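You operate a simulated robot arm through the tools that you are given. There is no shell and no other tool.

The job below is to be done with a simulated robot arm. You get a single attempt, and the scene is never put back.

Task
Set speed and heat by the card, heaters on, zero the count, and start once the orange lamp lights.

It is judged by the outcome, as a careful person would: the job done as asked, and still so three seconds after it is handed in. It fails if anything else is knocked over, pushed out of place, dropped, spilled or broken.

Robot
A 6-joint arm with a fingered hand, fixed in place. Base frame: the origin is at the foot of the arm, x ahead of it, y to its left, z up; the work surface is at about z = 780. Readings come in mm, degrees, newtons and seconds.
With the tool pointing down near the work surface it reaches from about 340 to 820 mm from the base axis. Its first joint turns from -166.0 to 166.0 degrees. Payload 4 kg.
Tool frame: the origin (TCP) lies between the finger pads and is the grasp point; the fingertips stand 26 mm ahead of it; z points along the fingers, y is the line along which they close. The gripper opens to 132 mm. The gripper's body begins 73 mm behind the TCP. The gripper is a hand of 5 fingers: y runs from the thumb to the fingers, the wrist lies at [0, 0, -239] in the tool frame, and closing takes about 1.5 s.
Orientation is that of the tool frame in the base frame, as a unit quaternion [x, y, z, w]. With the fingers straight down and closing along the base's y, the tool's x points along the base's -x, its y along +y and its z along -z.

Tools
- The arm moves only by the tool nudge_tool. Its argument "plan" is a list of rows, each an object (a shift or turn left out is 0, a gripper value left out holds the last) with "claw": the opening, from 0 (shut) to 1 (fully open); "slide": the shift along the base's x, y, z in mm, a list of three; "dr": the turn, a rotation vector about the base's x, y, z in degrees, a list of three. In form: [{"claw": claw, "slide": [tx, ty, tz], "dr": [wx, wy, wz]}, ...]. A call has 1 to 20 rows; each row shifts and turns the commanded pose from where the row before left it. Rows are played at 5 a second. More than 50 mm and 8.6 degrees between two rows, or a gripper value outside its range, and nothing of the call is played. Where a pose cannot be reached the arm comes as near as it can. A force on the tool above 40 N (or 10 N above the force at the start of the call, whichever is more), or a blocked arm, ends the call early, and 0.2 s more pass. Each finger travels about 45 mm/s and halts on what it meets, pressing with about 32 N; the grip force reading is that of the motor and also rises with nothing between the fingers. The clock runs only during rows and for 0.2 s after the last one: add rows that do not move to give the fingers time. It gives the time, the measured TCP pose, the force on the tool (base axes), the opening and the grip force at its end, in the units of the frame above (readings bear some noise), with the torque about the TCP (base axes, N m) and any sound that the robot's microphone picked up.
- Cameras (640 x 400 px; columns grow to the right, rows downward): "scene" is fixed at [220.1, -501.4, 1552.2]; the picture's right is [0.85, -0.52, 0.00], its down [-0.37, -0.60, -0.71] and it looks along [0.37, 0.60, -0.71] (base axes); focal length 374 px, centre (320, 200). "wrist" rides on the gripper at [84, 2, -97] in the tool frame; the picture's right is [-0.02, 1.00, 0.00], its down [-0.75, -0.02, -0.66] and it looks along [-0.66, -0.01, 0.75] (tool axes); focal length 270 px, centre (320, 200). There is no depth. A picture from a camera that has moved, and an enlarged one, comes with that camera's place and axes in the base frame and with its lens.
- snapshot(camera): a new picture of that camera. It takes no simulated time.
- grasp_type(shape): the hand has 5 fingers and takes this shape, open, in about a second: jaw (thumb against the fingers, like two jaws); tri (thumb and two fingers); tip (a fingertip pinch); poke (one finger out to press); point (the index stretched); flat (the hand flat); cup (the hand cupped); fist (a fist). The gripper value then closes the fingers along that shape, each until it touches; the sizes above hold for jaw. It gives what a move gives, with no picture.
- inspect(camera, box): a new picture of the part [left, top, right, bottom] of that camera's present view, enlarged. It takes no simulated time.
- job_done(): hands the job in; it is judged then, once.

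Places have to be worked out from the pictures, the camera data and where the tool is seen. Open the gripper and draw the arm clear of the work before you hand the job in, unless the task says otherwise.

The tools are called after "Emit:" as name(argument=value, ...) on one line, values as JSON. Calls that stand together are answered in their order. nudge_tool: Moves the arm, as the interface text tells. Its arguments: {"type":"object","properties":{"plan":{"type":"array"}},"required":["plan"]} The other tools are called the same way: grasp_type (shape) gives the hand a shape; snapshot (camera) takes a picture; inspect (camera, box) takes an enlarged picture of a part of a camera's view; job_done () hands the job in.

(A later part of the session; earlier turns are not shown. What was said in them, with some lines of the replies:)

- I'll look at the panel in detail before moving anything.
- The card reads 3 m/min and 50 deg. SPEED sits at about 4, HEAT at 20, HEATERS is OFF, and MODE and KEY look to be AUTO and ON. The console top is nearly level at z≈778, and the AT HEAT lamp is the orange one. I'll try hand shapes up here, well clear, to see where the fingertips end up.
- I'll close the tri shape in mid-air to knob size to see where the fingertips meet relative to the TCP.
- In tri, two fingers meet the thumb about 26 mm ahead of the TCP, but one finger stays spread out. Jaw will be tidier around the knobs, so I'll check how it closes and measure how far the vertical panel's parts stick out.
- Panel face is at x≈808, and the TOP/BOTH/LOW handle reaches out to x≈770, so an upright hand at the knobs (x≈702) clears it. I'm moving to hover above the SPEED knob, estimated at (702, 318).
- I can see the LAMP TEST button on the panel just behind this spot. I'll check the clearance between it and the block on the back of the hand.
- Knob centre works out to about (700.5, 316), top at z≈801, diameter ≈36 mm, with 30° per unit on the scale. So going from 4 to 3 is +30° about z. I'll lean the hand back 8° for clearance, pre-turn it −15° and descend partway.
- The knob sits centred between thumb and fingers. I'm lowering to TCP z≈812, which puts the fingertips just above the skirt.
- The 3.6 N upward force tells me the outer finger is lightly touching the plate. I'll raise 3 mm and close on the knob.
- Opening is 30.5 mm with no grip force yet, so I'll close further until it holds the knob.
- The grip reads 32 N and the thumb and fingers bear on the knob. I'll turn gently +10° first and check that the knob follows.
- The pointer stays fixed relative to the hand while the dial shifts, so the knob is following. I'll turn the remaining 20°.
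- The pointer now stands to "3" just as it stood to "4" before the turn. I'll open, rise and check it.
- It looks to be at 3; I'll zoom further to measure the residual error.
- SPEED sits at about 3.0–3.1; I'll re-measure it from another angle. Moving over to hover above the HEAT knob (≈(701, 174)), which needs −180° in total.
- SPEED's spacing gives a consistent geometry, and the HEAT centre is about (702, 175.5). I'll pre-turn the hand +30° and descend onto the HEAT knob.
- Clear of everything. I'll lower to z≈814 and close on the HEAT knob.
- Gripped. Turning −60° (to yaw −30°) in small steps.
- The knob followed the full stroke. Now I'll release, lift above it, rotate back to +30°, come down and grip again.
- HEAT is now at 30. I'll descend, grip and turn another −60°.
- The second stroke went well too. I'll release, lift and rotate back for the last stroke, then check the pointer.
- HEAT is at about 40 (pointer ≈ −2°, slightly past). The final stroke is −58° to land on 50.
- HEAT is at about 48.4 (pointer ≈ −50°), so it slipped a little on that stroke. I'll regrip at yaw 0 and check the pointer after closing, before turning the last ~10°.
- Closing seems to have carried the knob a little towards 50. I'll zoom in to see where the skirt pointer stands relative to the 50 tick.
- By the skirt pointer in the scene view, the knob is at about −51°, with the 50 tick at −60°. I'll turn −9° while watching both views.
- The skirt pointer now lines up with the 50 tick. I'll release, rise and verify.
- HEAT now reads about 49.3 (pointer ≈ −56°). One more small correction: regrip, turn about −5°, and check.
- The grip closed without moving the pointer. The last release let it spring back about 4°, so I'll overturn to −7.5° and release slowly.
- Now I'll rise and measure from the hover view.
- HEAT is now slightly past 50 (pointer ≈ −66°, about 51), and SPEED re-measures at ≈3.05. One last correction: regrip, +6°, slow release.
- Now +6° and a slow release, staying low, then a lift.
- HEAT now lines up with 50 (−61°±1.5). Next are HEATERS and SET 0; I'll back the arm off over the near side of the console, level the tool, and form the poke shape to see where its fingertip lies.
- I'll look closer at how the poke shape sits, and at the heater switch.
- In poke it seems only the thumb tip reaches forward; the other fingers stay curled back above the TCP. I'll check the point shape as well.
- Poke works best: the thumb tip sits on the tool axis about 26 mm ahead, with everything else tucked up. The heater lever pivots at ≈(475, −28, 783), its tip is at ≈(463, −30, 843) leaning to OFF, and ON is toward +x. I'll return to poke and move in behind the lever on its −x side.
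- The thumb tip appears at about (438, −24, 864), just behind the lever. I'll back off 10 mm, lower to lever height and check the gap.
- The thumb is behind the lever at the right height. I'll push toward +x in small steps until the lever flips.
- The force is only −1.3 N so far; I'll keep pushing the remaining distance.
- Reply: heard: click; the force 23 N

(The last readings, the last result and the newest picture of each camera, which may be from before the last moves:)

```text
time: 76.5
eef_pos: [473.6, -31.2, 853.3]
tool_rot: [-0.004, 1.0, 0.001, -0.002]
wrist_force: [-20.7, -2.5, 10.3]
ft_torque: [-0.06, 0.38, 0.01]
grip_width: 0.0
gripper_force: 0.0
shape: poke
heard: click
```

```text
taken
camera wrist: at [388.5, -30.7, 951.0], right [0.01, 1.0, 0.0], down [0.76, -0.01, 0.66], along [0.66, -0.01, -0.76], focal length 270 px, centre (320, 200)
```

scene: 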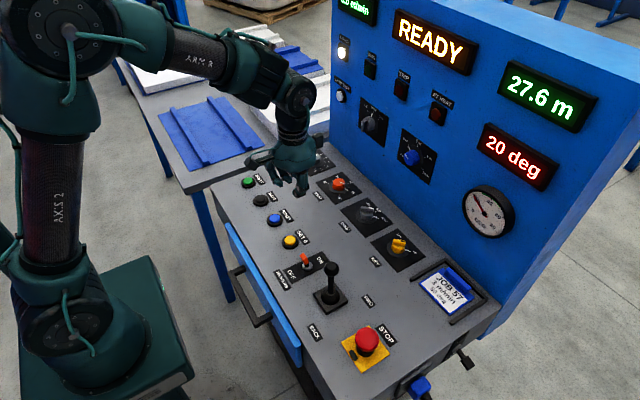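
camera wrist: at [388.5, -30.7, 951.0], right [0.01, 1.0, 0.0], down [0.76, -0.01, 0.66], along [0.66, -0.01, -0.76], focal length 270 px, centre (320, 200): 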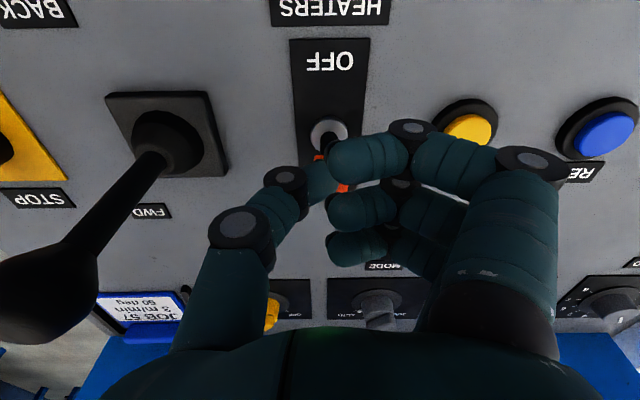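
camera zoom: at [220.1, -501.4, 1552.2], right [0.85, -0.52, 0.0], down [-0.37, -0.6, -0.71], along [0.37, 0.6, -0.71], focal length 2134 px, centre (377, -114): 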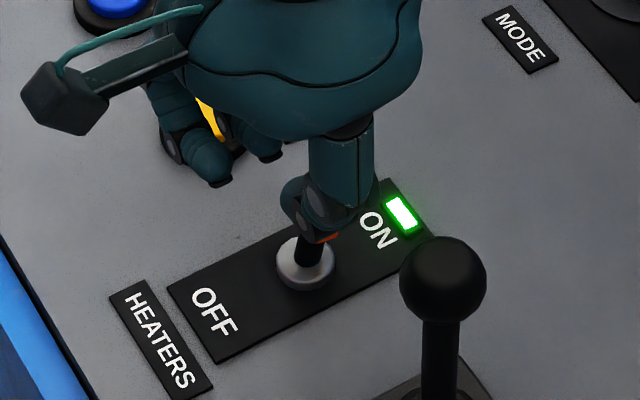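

A click, and the green ON indicator lit, so the heaters are on. I'll back straight off the lever, then rise and look at the panel.

Emit:
nudge_tool(plan=[{"slide": [-8, 0, 0]}, {"slide": [-15, 0, 0]}, {"slide": [-15, 0, 0]}, {"slide": [0, 0, 25]}, {"slide": [0, 10, 30]}, {"slide": [20, 30, 20]}, {"slide": [20, 30, 0]}, {"slide": [0, 17, 0]}, {}])

Emit:
snapshot(camera="scene")

Emit:
inspect(camera="scene", box=[270, 200, 370, 300])

Emit:
snapshot(camera="wrist")

```text
time: 78.5
eef_pos: [474.7, 56.6, 930.0]
tool_rot: [-0.003, 1.0, 0.002, 0.0]
wrist_force: [-0.4, 0.7, 0.0]
ft_torque: [0.01, 0.03, 0.0]
grip_width: 0.0
gripper_force: 0.1
shape: poke
```

```text
taken
```

scene: 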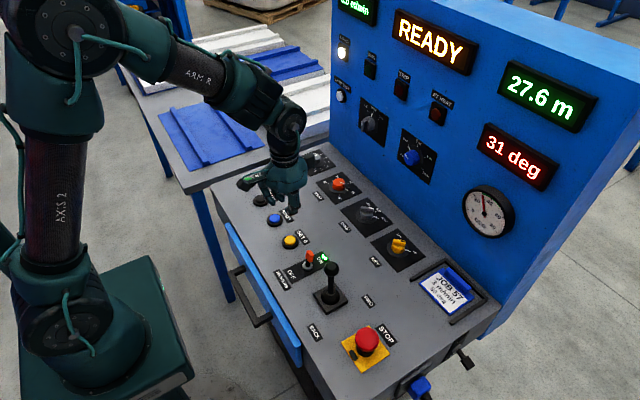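

```text
4.00 times, centred on (320, 250) of scene
camera zoom: at [220.1, -501.4, 1552.2], right [0.85, -0.52, 0.0], down [-0.37, -0.6, -0.71], along [0.37, 0.6, -0.71], focal length 1494 px, centre (320, 0)
```

zoom: 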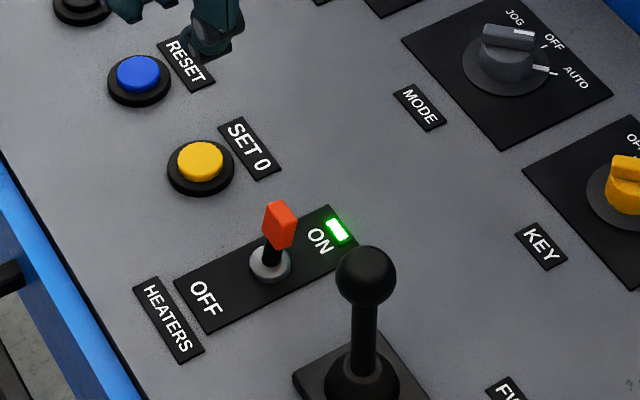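

```text
taken
camera wrist: at [390.8, 56.3, 1025.3], right [0.01, 1.0, 0.0], down [0.75, -0.01, 0.66], along [0.66, -0.01, -0.75], focal length 270 px, centre (320, 200)
```

wrist: 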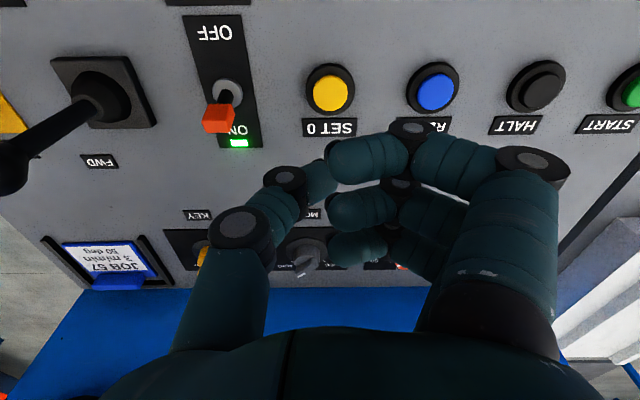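

Temperature is already rising (31 deg), and MODE is AUTO with KEY ON. The SET 0 cap is at about (475.5, 63.5, 789); I'll lower over it and check the alignment.

Emit:
nudge_tool(plan=[{"slide": [-2, 2, -30]}, {"slide": [-2, 1, -30]}, {"slide": [0, 0, -30]}, {}])

Emit:
inspect(camera="scene", box=[250, 190, 330, 260])

Emit:
snapshot(camera="wrist")

```text
time: 79.5
eef_pos: [470.8, 59.3, 843.1]
tool_rot: [-0.003, 1.0, 0.001, 0.0]
wrist_force: [-0.4, -0.2, 0.4]
ft_torque: [0.03, 0.0, -0.02]
grip_width: 0.0
gripper_force: 0.0
shape: poke
```

```text
5.71 times, centred on (290, 225) of scene
camera zoom: at [220.1, -501.4, 1552.2], right [0.85, -0.52, 0.0], down [-0.37, -0.6, -0.71], along [0.37, 0.6, -0.71], focal length 2134 px, centre (491, 57)
```

zoom: 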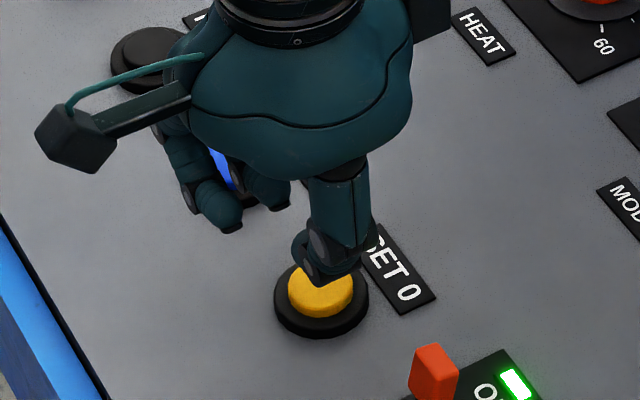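

```text
taken
camera wrist: at [386.4, 59.3, 938.3], right [0.01, 1.0, 0.0], down [0.75, -0.01, 0.66], along [0.66, -0.01, -0.75], focal length 270 px, centre (320, 200)
```

wrist: 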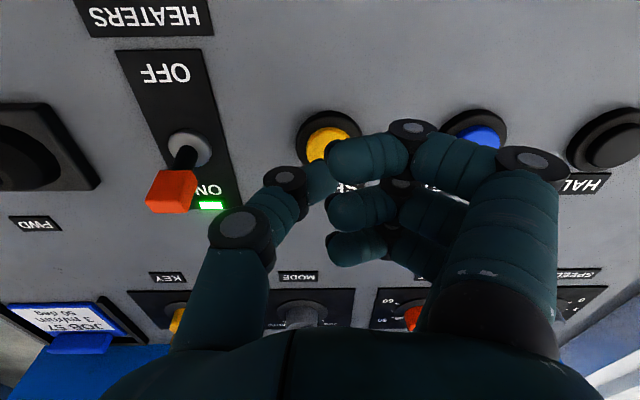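

I'll zoom in on the thumb tip to judge its exact landing point on the cap.

Emit:
inspect(camera="scene", box=[275, 205, 325, 255])

Emit:
inspect(camera="wrist", box=[270, 90, 410, 220])

```text
8.00 times, centred on (300, 230) of scene
camera zoom: at [220.1, -501.4, 1552.2], right [0.85, -0.52, 0.0], down [-0.37, -0.6, -0.71], along [0.37, 0.6, -0.71], focal length 2988 px, centre (480, -40)
```

zoom: 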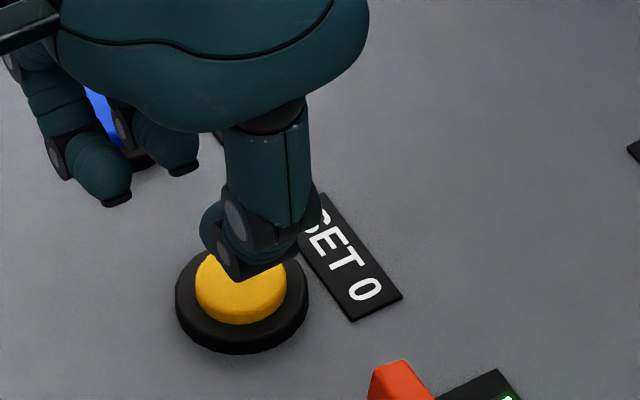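

```text
3.08 times, centred on (340, 155) of wrist
camera zoom: at [386.4, 59.3, 938.3], right [0.01, 1.0, 0.0], down [0.75, -0.01, 0.66], along [0.66, -0.01, -0.75], focal length 832 px, centre (258, 338)
```

zoom: 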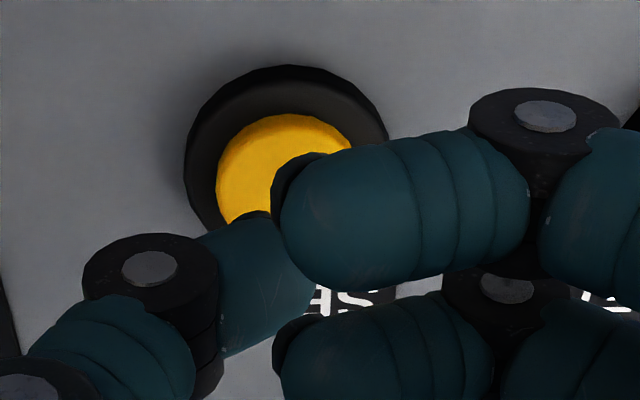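

Triangulating the pad, the thumb tip sits at about (477, 59, 798), 46 mm ahead of the TCP and ~9 mm above the cap. I'll shift 3 mm to centre it and press slowly.

Emit:
nudge_tool(plan=[{"slide": [-2, 3, -3]}, {"slide": [0, 0, -3]}, {"slide": [0, 0, -3]}, {"slide": [0, 0, -3]}, {}])

Emit:
inspect(camera="scene", box=[275, 205, 325, 255])

Emit:
inspect(camera="scene", box=[330, 0, 610, 240])

```text
time: 80.7
eef_pos: [469.6, 61.7, 828.8]
tool_rot: [-0.003, 1.0, 0.001, -0.001]
wrist_force: [-0.3, 0.2, -0.6]
ft_torque: [-0.01, 0.0, -0.02]
grip_width: 0.1
gripper_force: 0.1
shape: poke
```

```text
8.00 times, centred on (300, 230) of scene
camera zoom: at [220.1, -501.4, 1552.2], right [0.85, -0.52, 0.0], down [-0.37, -0.6, -0.71], along [0.37, 0.6, -0.71], focal length 2988 px, centre (480, -40)
```

zoom: 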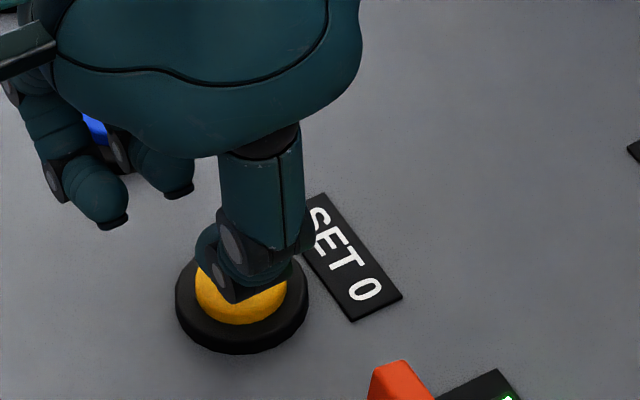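

```text
1.67 times, centred on (470, 120) of scene
camera zoom: at [220.1, -501.4, 1552.2], right [0.85, -0.52, 0.0], down [-0.37, -0.6, -0.71], along [0.37, 0.6, -0.71], focal length 622 px, centre (70, 333)
```

zoom: 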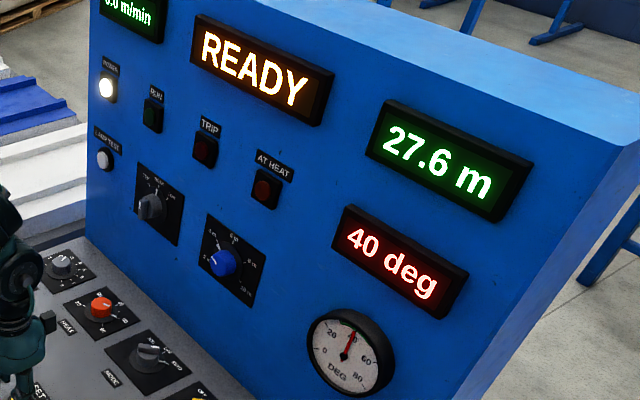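

No contact yet, so the tip is higher than I reckoned. I'll shift 5 mm in +y for better centring and keep lowering in small steps.

Emit:
nudge_tool(plan=[{"slide": [2, 5, -2]}, {"slide": [0, 0, -2]}, {"slide": [0, 0, -2]}, {"slide": [0, 0, -2]}, {"slide": [0, 0, -2]}, {}])

Emit:
inspect(camera="scene", box=[275, 205, 325, 255])

Emit:
inspect(camera="wrist", box=[270, 90, 410, 220])

```text
time: 82.1
eef_pos: [473.0, 67.8, 817.8]
tool_rot: [-0.003, 1.0, 0.001, -0.001]
wrist_force: [0.8, -0.1, 2.6]
ft_torque: [-0.01, -0.01, 0.01]
grip_width: 0.2
gripper_force: 0.1
shape: poke
heard: click
```

```text
8.00 times, centred on (300, 230) of scene
camera zoom: at [220.1, -501.4, 1552.2], right [0.85, -0.52, 0.0], down [-0.37, -0.6, -0.71], along [0.37, 0.6, -0.71], focal length 2988 px, centre (480, -40)
```

zoom: 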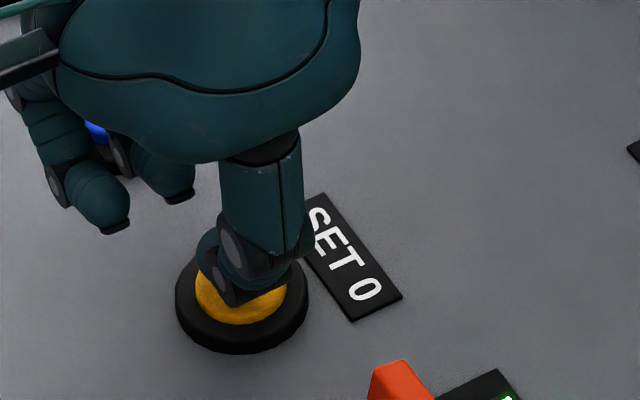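

```text
3.08 times, centred on (340, 155) of wrist
camera zoom: at [388.0, 68.3, 915.1], right [0.01, 1.0, 0.0], down [0.75, -0.01, 0.66], along [0.66, -0.01, -0.75], focal length 832 px, centre (258, 338)
```

zoom: 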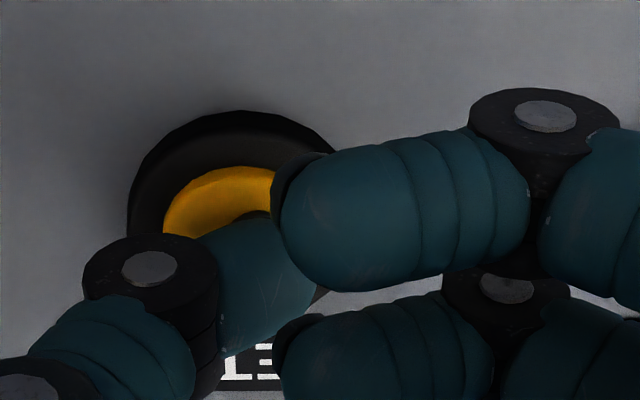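

A click with light contact. I'll check the count display before lifting.

Emit:
inspect(camera="scene", box=[330, 0, 610, 240])

```text
1.67 times, centred on (470, 120) of scene
camera zoom: at [220.1, -501.4, 1552.2], right [0.85, -0.52, 0.0], down [-0.37, -0.6, -0.71], along [0.37, 0.6, -0.71], focal length 622 px, centre (70, 333)
```

zoom: 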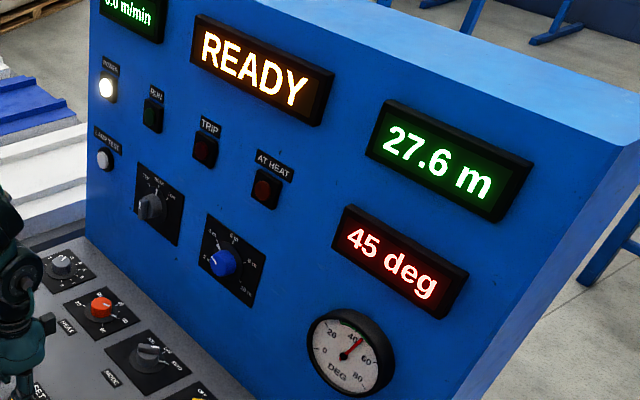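

The count still shows 27.6 m, so the button may need a deeper press or a hold. I'll press 2 mm more and hold for about a second.

Emit:
nudge_tool(plan=[{"slide": [0, 0, -1]}, {"slide": [0, 0, -1]}, {}, {}, {}, {}])

Emit:
inspect(camera="scene", box=[330, 0, 610, 240])

```text
time: 83.5
eef_pos: [471.8, 67.5, 815.6]
tool_rot: [-0.004, 1.0, 0.001, 0.0]
wrist_force: [-0.4, 0.9, 4.9]
ft_torque: [0.04, 0.03, 0.02]
grip_width: 0.0
gripper_force: 0.1
shape: poke
```

```text
1.67 times, centred on (470, 120) of scene
camera zoom: at [220.1, -501.4, 1552.2], right [0.85, -0.52, 0.0], down [-0.37, -0.6, -0.71], along [0.37, 0.6, -0.71], focal length 622 px, centre (70, 333)
```

zoom: 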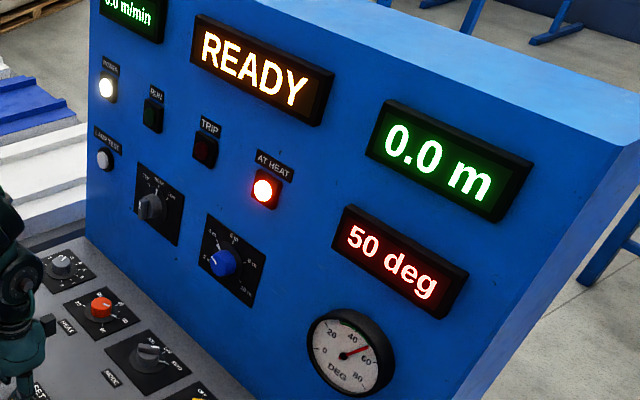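

The count now reads 0.0 m, the temperature is 50 deg, and the orange AT HEAT lamp is lit. I'll lift off and move across to above START (estimated cap centre (474.5, 333)).

Emit:
nudge_tool(plan=[{"slide": [0, 0, 20]}, {"slide": [0, 0, 35]}, {"slide": [0, 20, 15]}, {"slide": [0, 40, 0]}, {"slide": [0, 45, 0]}, {"slide": [0, 45, 0]}, {"slide": [0, 45, 0]}, {"slide": [0, 40, 0]}, {"slide": [0, 30, 0]}, {"slide": [0, 5, 0]}, {}])

Emit:
snapshot(camera="wrist")

Emit:
snapshot(camera="scene")

Emit:
inspect(camera="scene", box=[220, 140, 300, 210])

```text
time: 85.9
eef_pos: [471.9, 337.9, 885.0]
tool_rot: [-0.004, 1.0, 0.001, 0.0]
wrist_force: [-1.0, 0.0, 0.1]
ft_torque: [-0.01, 0.02, 0.0]
grip_width: 0.0
gripper_force: 0.1
shape: poke
```

```text
taken
camera wrist: at [387.6, 338.5, 981.8], right [0.01, 1.0, 0.0], down [0.75, -0.01, 0.66], along [0.66, -0.01, -0.75], focal length 270 px, centre (320, 200)
```

wrist: 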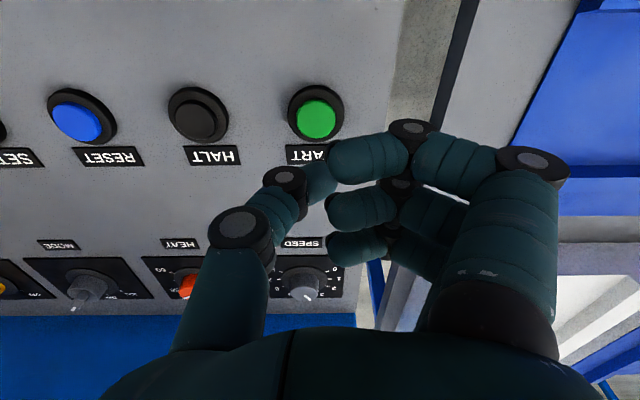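

```text
taken
```

scene: 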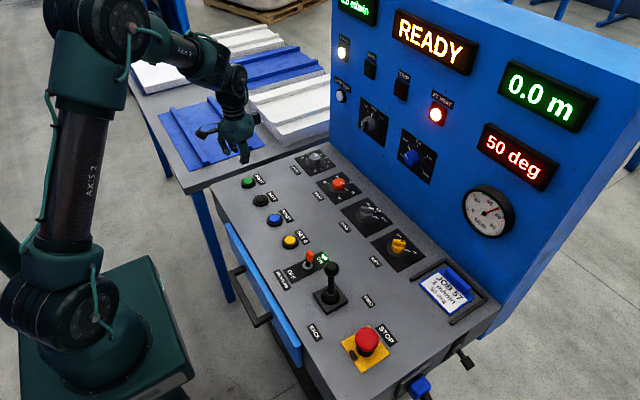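

```text
5.71 times, centred on (260, 175) of scene
camera zoom: at [220.1, -501.4, 1552.2], right [0.85, -0.52, 0.0], down [-0.37, -0.6, -0.71], along [0.37, 0.6, -0.71], focal length 2134 px, centre (663, 343)
```

zoom: 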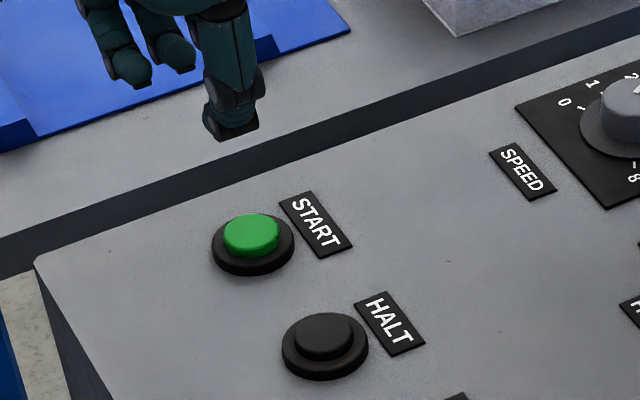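

AT HEAT stays lit at 50 deg and the READY state is unchanged. The START cap is at ≈(475, 334), and my offset matches the one that worked on SET 0, so I'll go down and press.

Emit:
nudge_tool(plan=[{"slide": [0.5, 0, -25]}, {"slide": [0, 0, -22]}, {"slide": [0, 0, -10]}, {"slide": [0, 0, -4]}, {"slide": [0, 0, -2]}, {}])

Emit:
inspect(camera="scene", box=[220, 130, 300, 200])

Emit:
inspect(camera="scene", box=[330, 0, 610, 240])

```text
time: 87.3
eef_pos: [472.0, 335.7, 822.5]
tool_rot: [-0.004, 1.0, 0.002, 0.0]
wrist_force: [0.1, 0.1, 0.3]
ft_torque: [0.04, 0.01, -0.02]
grip_width: 0.0
gripper_force: 0.1
shape: poke
```

```text
5.71 times, centred on (260, 165) of scene
camera zoom: at [220.1, -501.4, 1552.2], right [0.85, -0.52, 0.0], down [-0.37, -0.6, -0.71], along [0.37, 0.6, -0.71], focal length 2134 px, centre (663, 400)
```

zoom: 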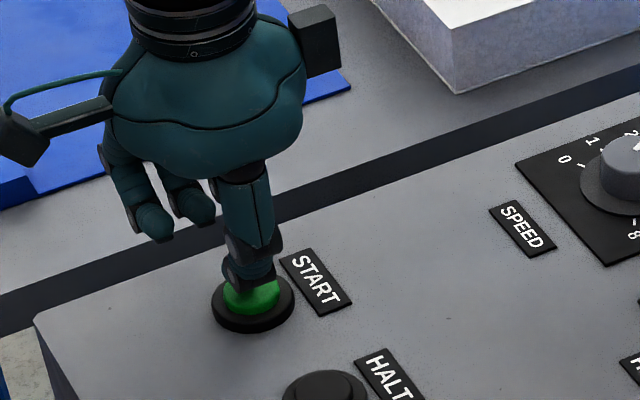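

```text
1.67 times, centred on (470, 120) of scene
camera zoom: at [220.1, -501.4, 1552.2], right [0.85, -0.52, 0.0], down [-0.37, -0.6, -0.71], along [0.37, 0.6, -0.71], focal length 622 px, centre (70, 333)
```

zoom: 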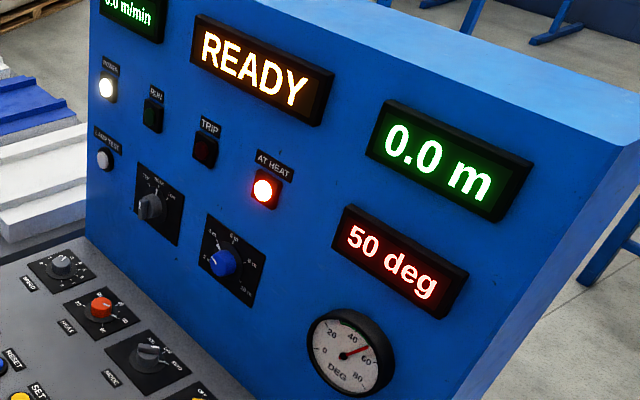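

The thumb is right over START with the lamp still lit, so I'll press the last few millimetres and hold briefly.

Emit:
nudge_tool(plan=[{"slide": [0, 0, -2]}, {"slide": [0, 0, -2]}, {"slide": [0, 0, -2]}, {"slide": [0, 0, -1]}, {}, {}])

Emit:
inspect(camera="scene", box=[330, 0, 610, 240])

```text
time: 88.7
eef_pos: [472.5, 336.8, 816.7]
tool_rot: [-0.003, 1.0, 0.002, 0.001]
wrist_force: [0.7, -1.2, 4.8]
ft_torque: [-0.01, -0.03, 0.04]
grip_width: 0.0
gripper_force: 0.1
shape: poke
heard: click
```

```text
1.67 times, centred on (470, 120) of scene
camera zoom: at [220.1, -501.4, 1552.2], right [0.85, -0.52, 0.0], down [-0.37, -0.6, -0.71], along [0.37, 0.6, -0.71], focal length 622 px, centre (70, 333)
```

zoom: 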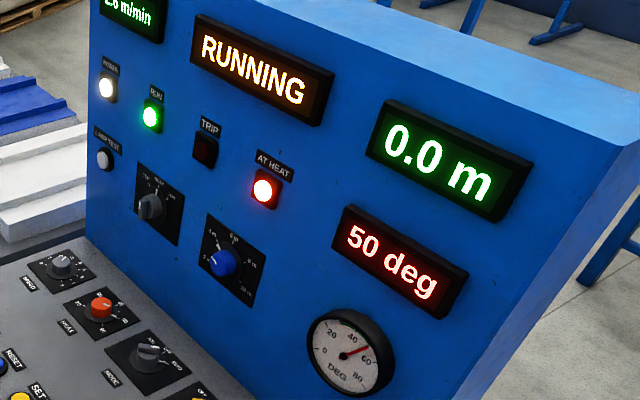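

RUNNING is displayed, the RUN lamp is green, and the speed is ramping up. I'll lift straight off the button, move clear, and check the final readings.

Emit:
nudge_tool(plan=[{"slide": [0, 0, 15]}, {"slide": [0, 0, 30]}, {"slide": [0, 0, 40]}, {"slide": [0, -10, 40]}, {"slide": [0, -20, 40]}, {"slide": [0, -20, 20]}, {}, {}])

Emit:
snapshot(camera="scene")

Emit:
inspect(camera="scene", box=[325, 0, 405, 60])

Emit:
snapshot(camera="wrist")

```text
time: 90.5
eef_pos: [470.3, 286.1, 1000.7]
tool_rot: [-0.003, 1.0, 0.001, 0.0]
wrist_force: [0.3, -0.9, -0.9]
ft_torque: [-0.04, 0.02, -0.02]
grip_width: 0.0
gripper_force: 0.0
shape: poke
```

```text
taken
```

scene: 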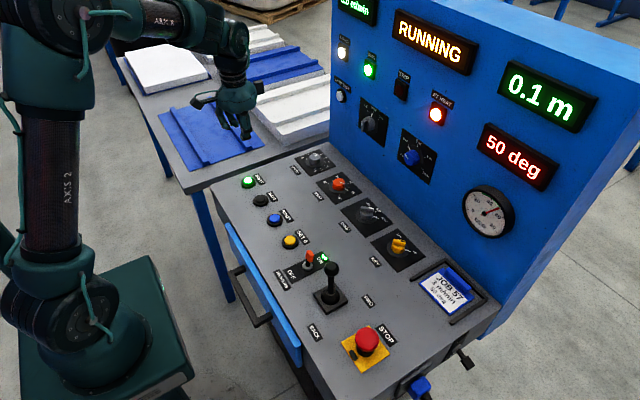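

```text
6.67 times, centred on (365, 30) of scene
camera zoom: at [220.1, -501.4, 1552.2], right [0.85, -0.52, 0.0], down [-0.37, -0.6, -0.71], along [0.37, 0.6, -0.71], focal length 2490 px, centre (20, 1333)
```

zoom: 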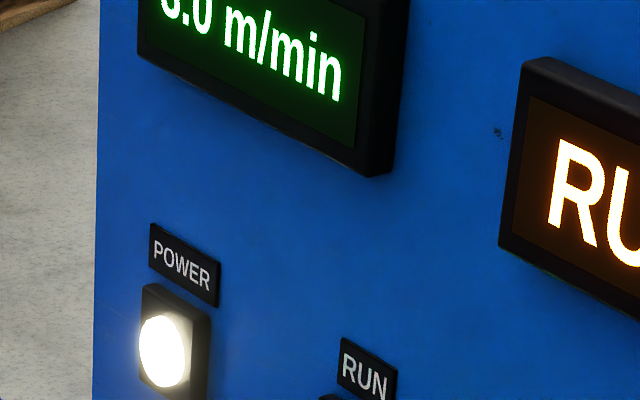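

```text
taken
camera wrist: at [386.3, 286.5, 1096.8], right [0.01, 1.0, 0.0], down [0.75, -0.01, 0.66], along [0.66, -0.01, -0.75], focal length 270 px, centre (320, 200)
```

wrist: 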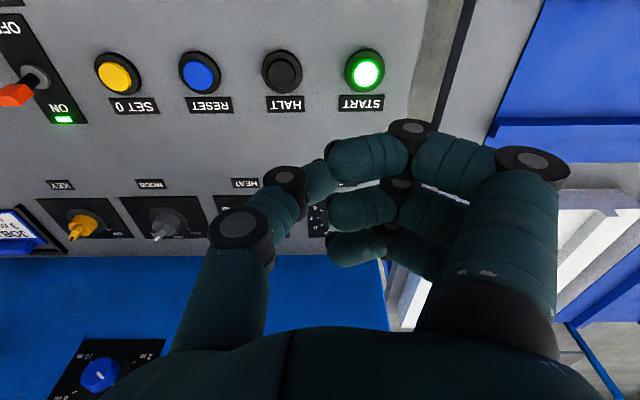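

The display shows 3.0 m/min and 50 deg, RUNNING, with the count going up from zero. I'll open the hand and draw the arm a little further clear.

Emit:
grasp_type(shape="jaw")

Emit:
nudge_tool(plan=[{"claw": 1.0, "slide": [-10, -10, 30]}, {"slide": [-10, -20, 30]}, {"slide": [0, -20, 20]}, {}, {}])

Emit:
snapshot(camera="scene")

Emit:
inspect(camera="scene", box=[330, 0, 610, 240])

```text
time: 91.4
eef_pos: [470.6, 286.3, 1000.4]
tool_rot: [-0.004, 1.0, 0.001, 0.0]
wrist_force: [-0.8, 0.6, 0.4]
ft_torque: [-0.01, 0.0, 0.01]
grip_width: 131.9
gripper_force: 0.0
shape: jaw
```

```text
time: 92.6
eef_pos: [451.1, 236.1, 1081.4]
tool_rot: [-0.004, 1.0, 0.001, 0.0]
wrist_force: [-1.0, -0.1, -0.6]
ft_torque: [0.04, -0.01, -0.01]
grip_width: 131.9
gripper_force: 0.1
shape: jaw
```

```text
taken
```

scene: 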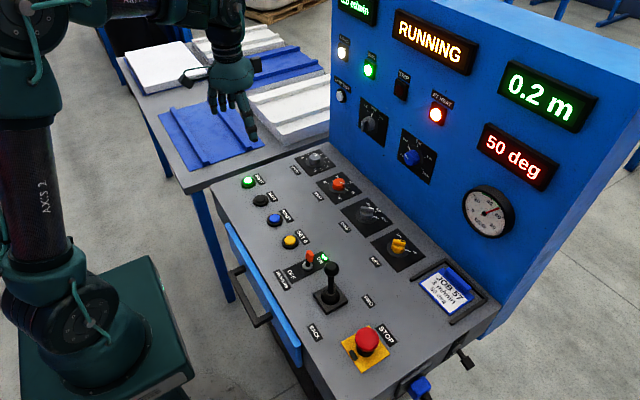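

```text
1.67 times, centred on (470, 120) of scene
camera zoom: at [220.1, -501.4, 1552.2], right [0.85, -0.52, 0.0], down [-0.37, -0.6, -0.71], along [0.37, 0.6, -0.71], focal length 622 px, centre (70, 333)
```

zoom: 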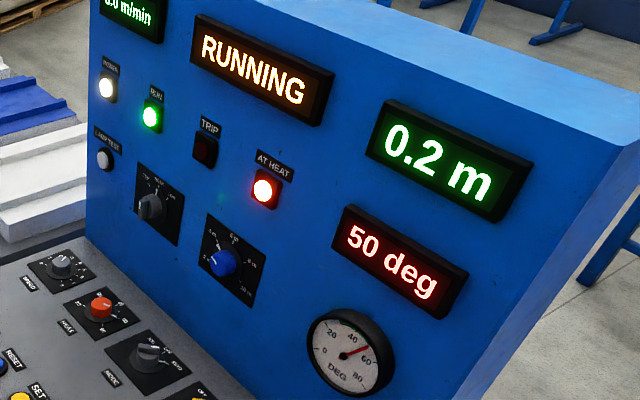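

The machine is running at 3.0 m/min and 50 deg with the heaters on and AT HEAT lit. The count was zeroed and is now climbing from there. The arm is clear with the hand open and nothing else moved, so I'm handing it in.

Emit:
job_done()

```text
The job is handed in.
```

The machine is running to the card: the panel shows RUNNING, 3.0 m/min and 50 deg. I handed the job in with the hand open and the arm clear of the console.

- **Speed:** I turned the knob from 4 to 3. It sits a hair high, at about 3.05 by the pointer, and the display reads 3.0 m/min.
- **Heat:** I turned the knob from 20 to 50. It slipped a little, so I made a few small corrections. The pointer now lines up with 50.
- **Heaters:** The switch is ON and its green light is lit.
- **Count:** It was zeroed to 0.0 m before the start. It read 0.2 m just before hand-in because the machine was already running.
- **Start:** I pressed START only after the orange AT HEAT lamp was lit and the display read 50 deg. The RUN lamp is on and the TRIP lamp is off.

I saw nothing else on the console knocked or moved.
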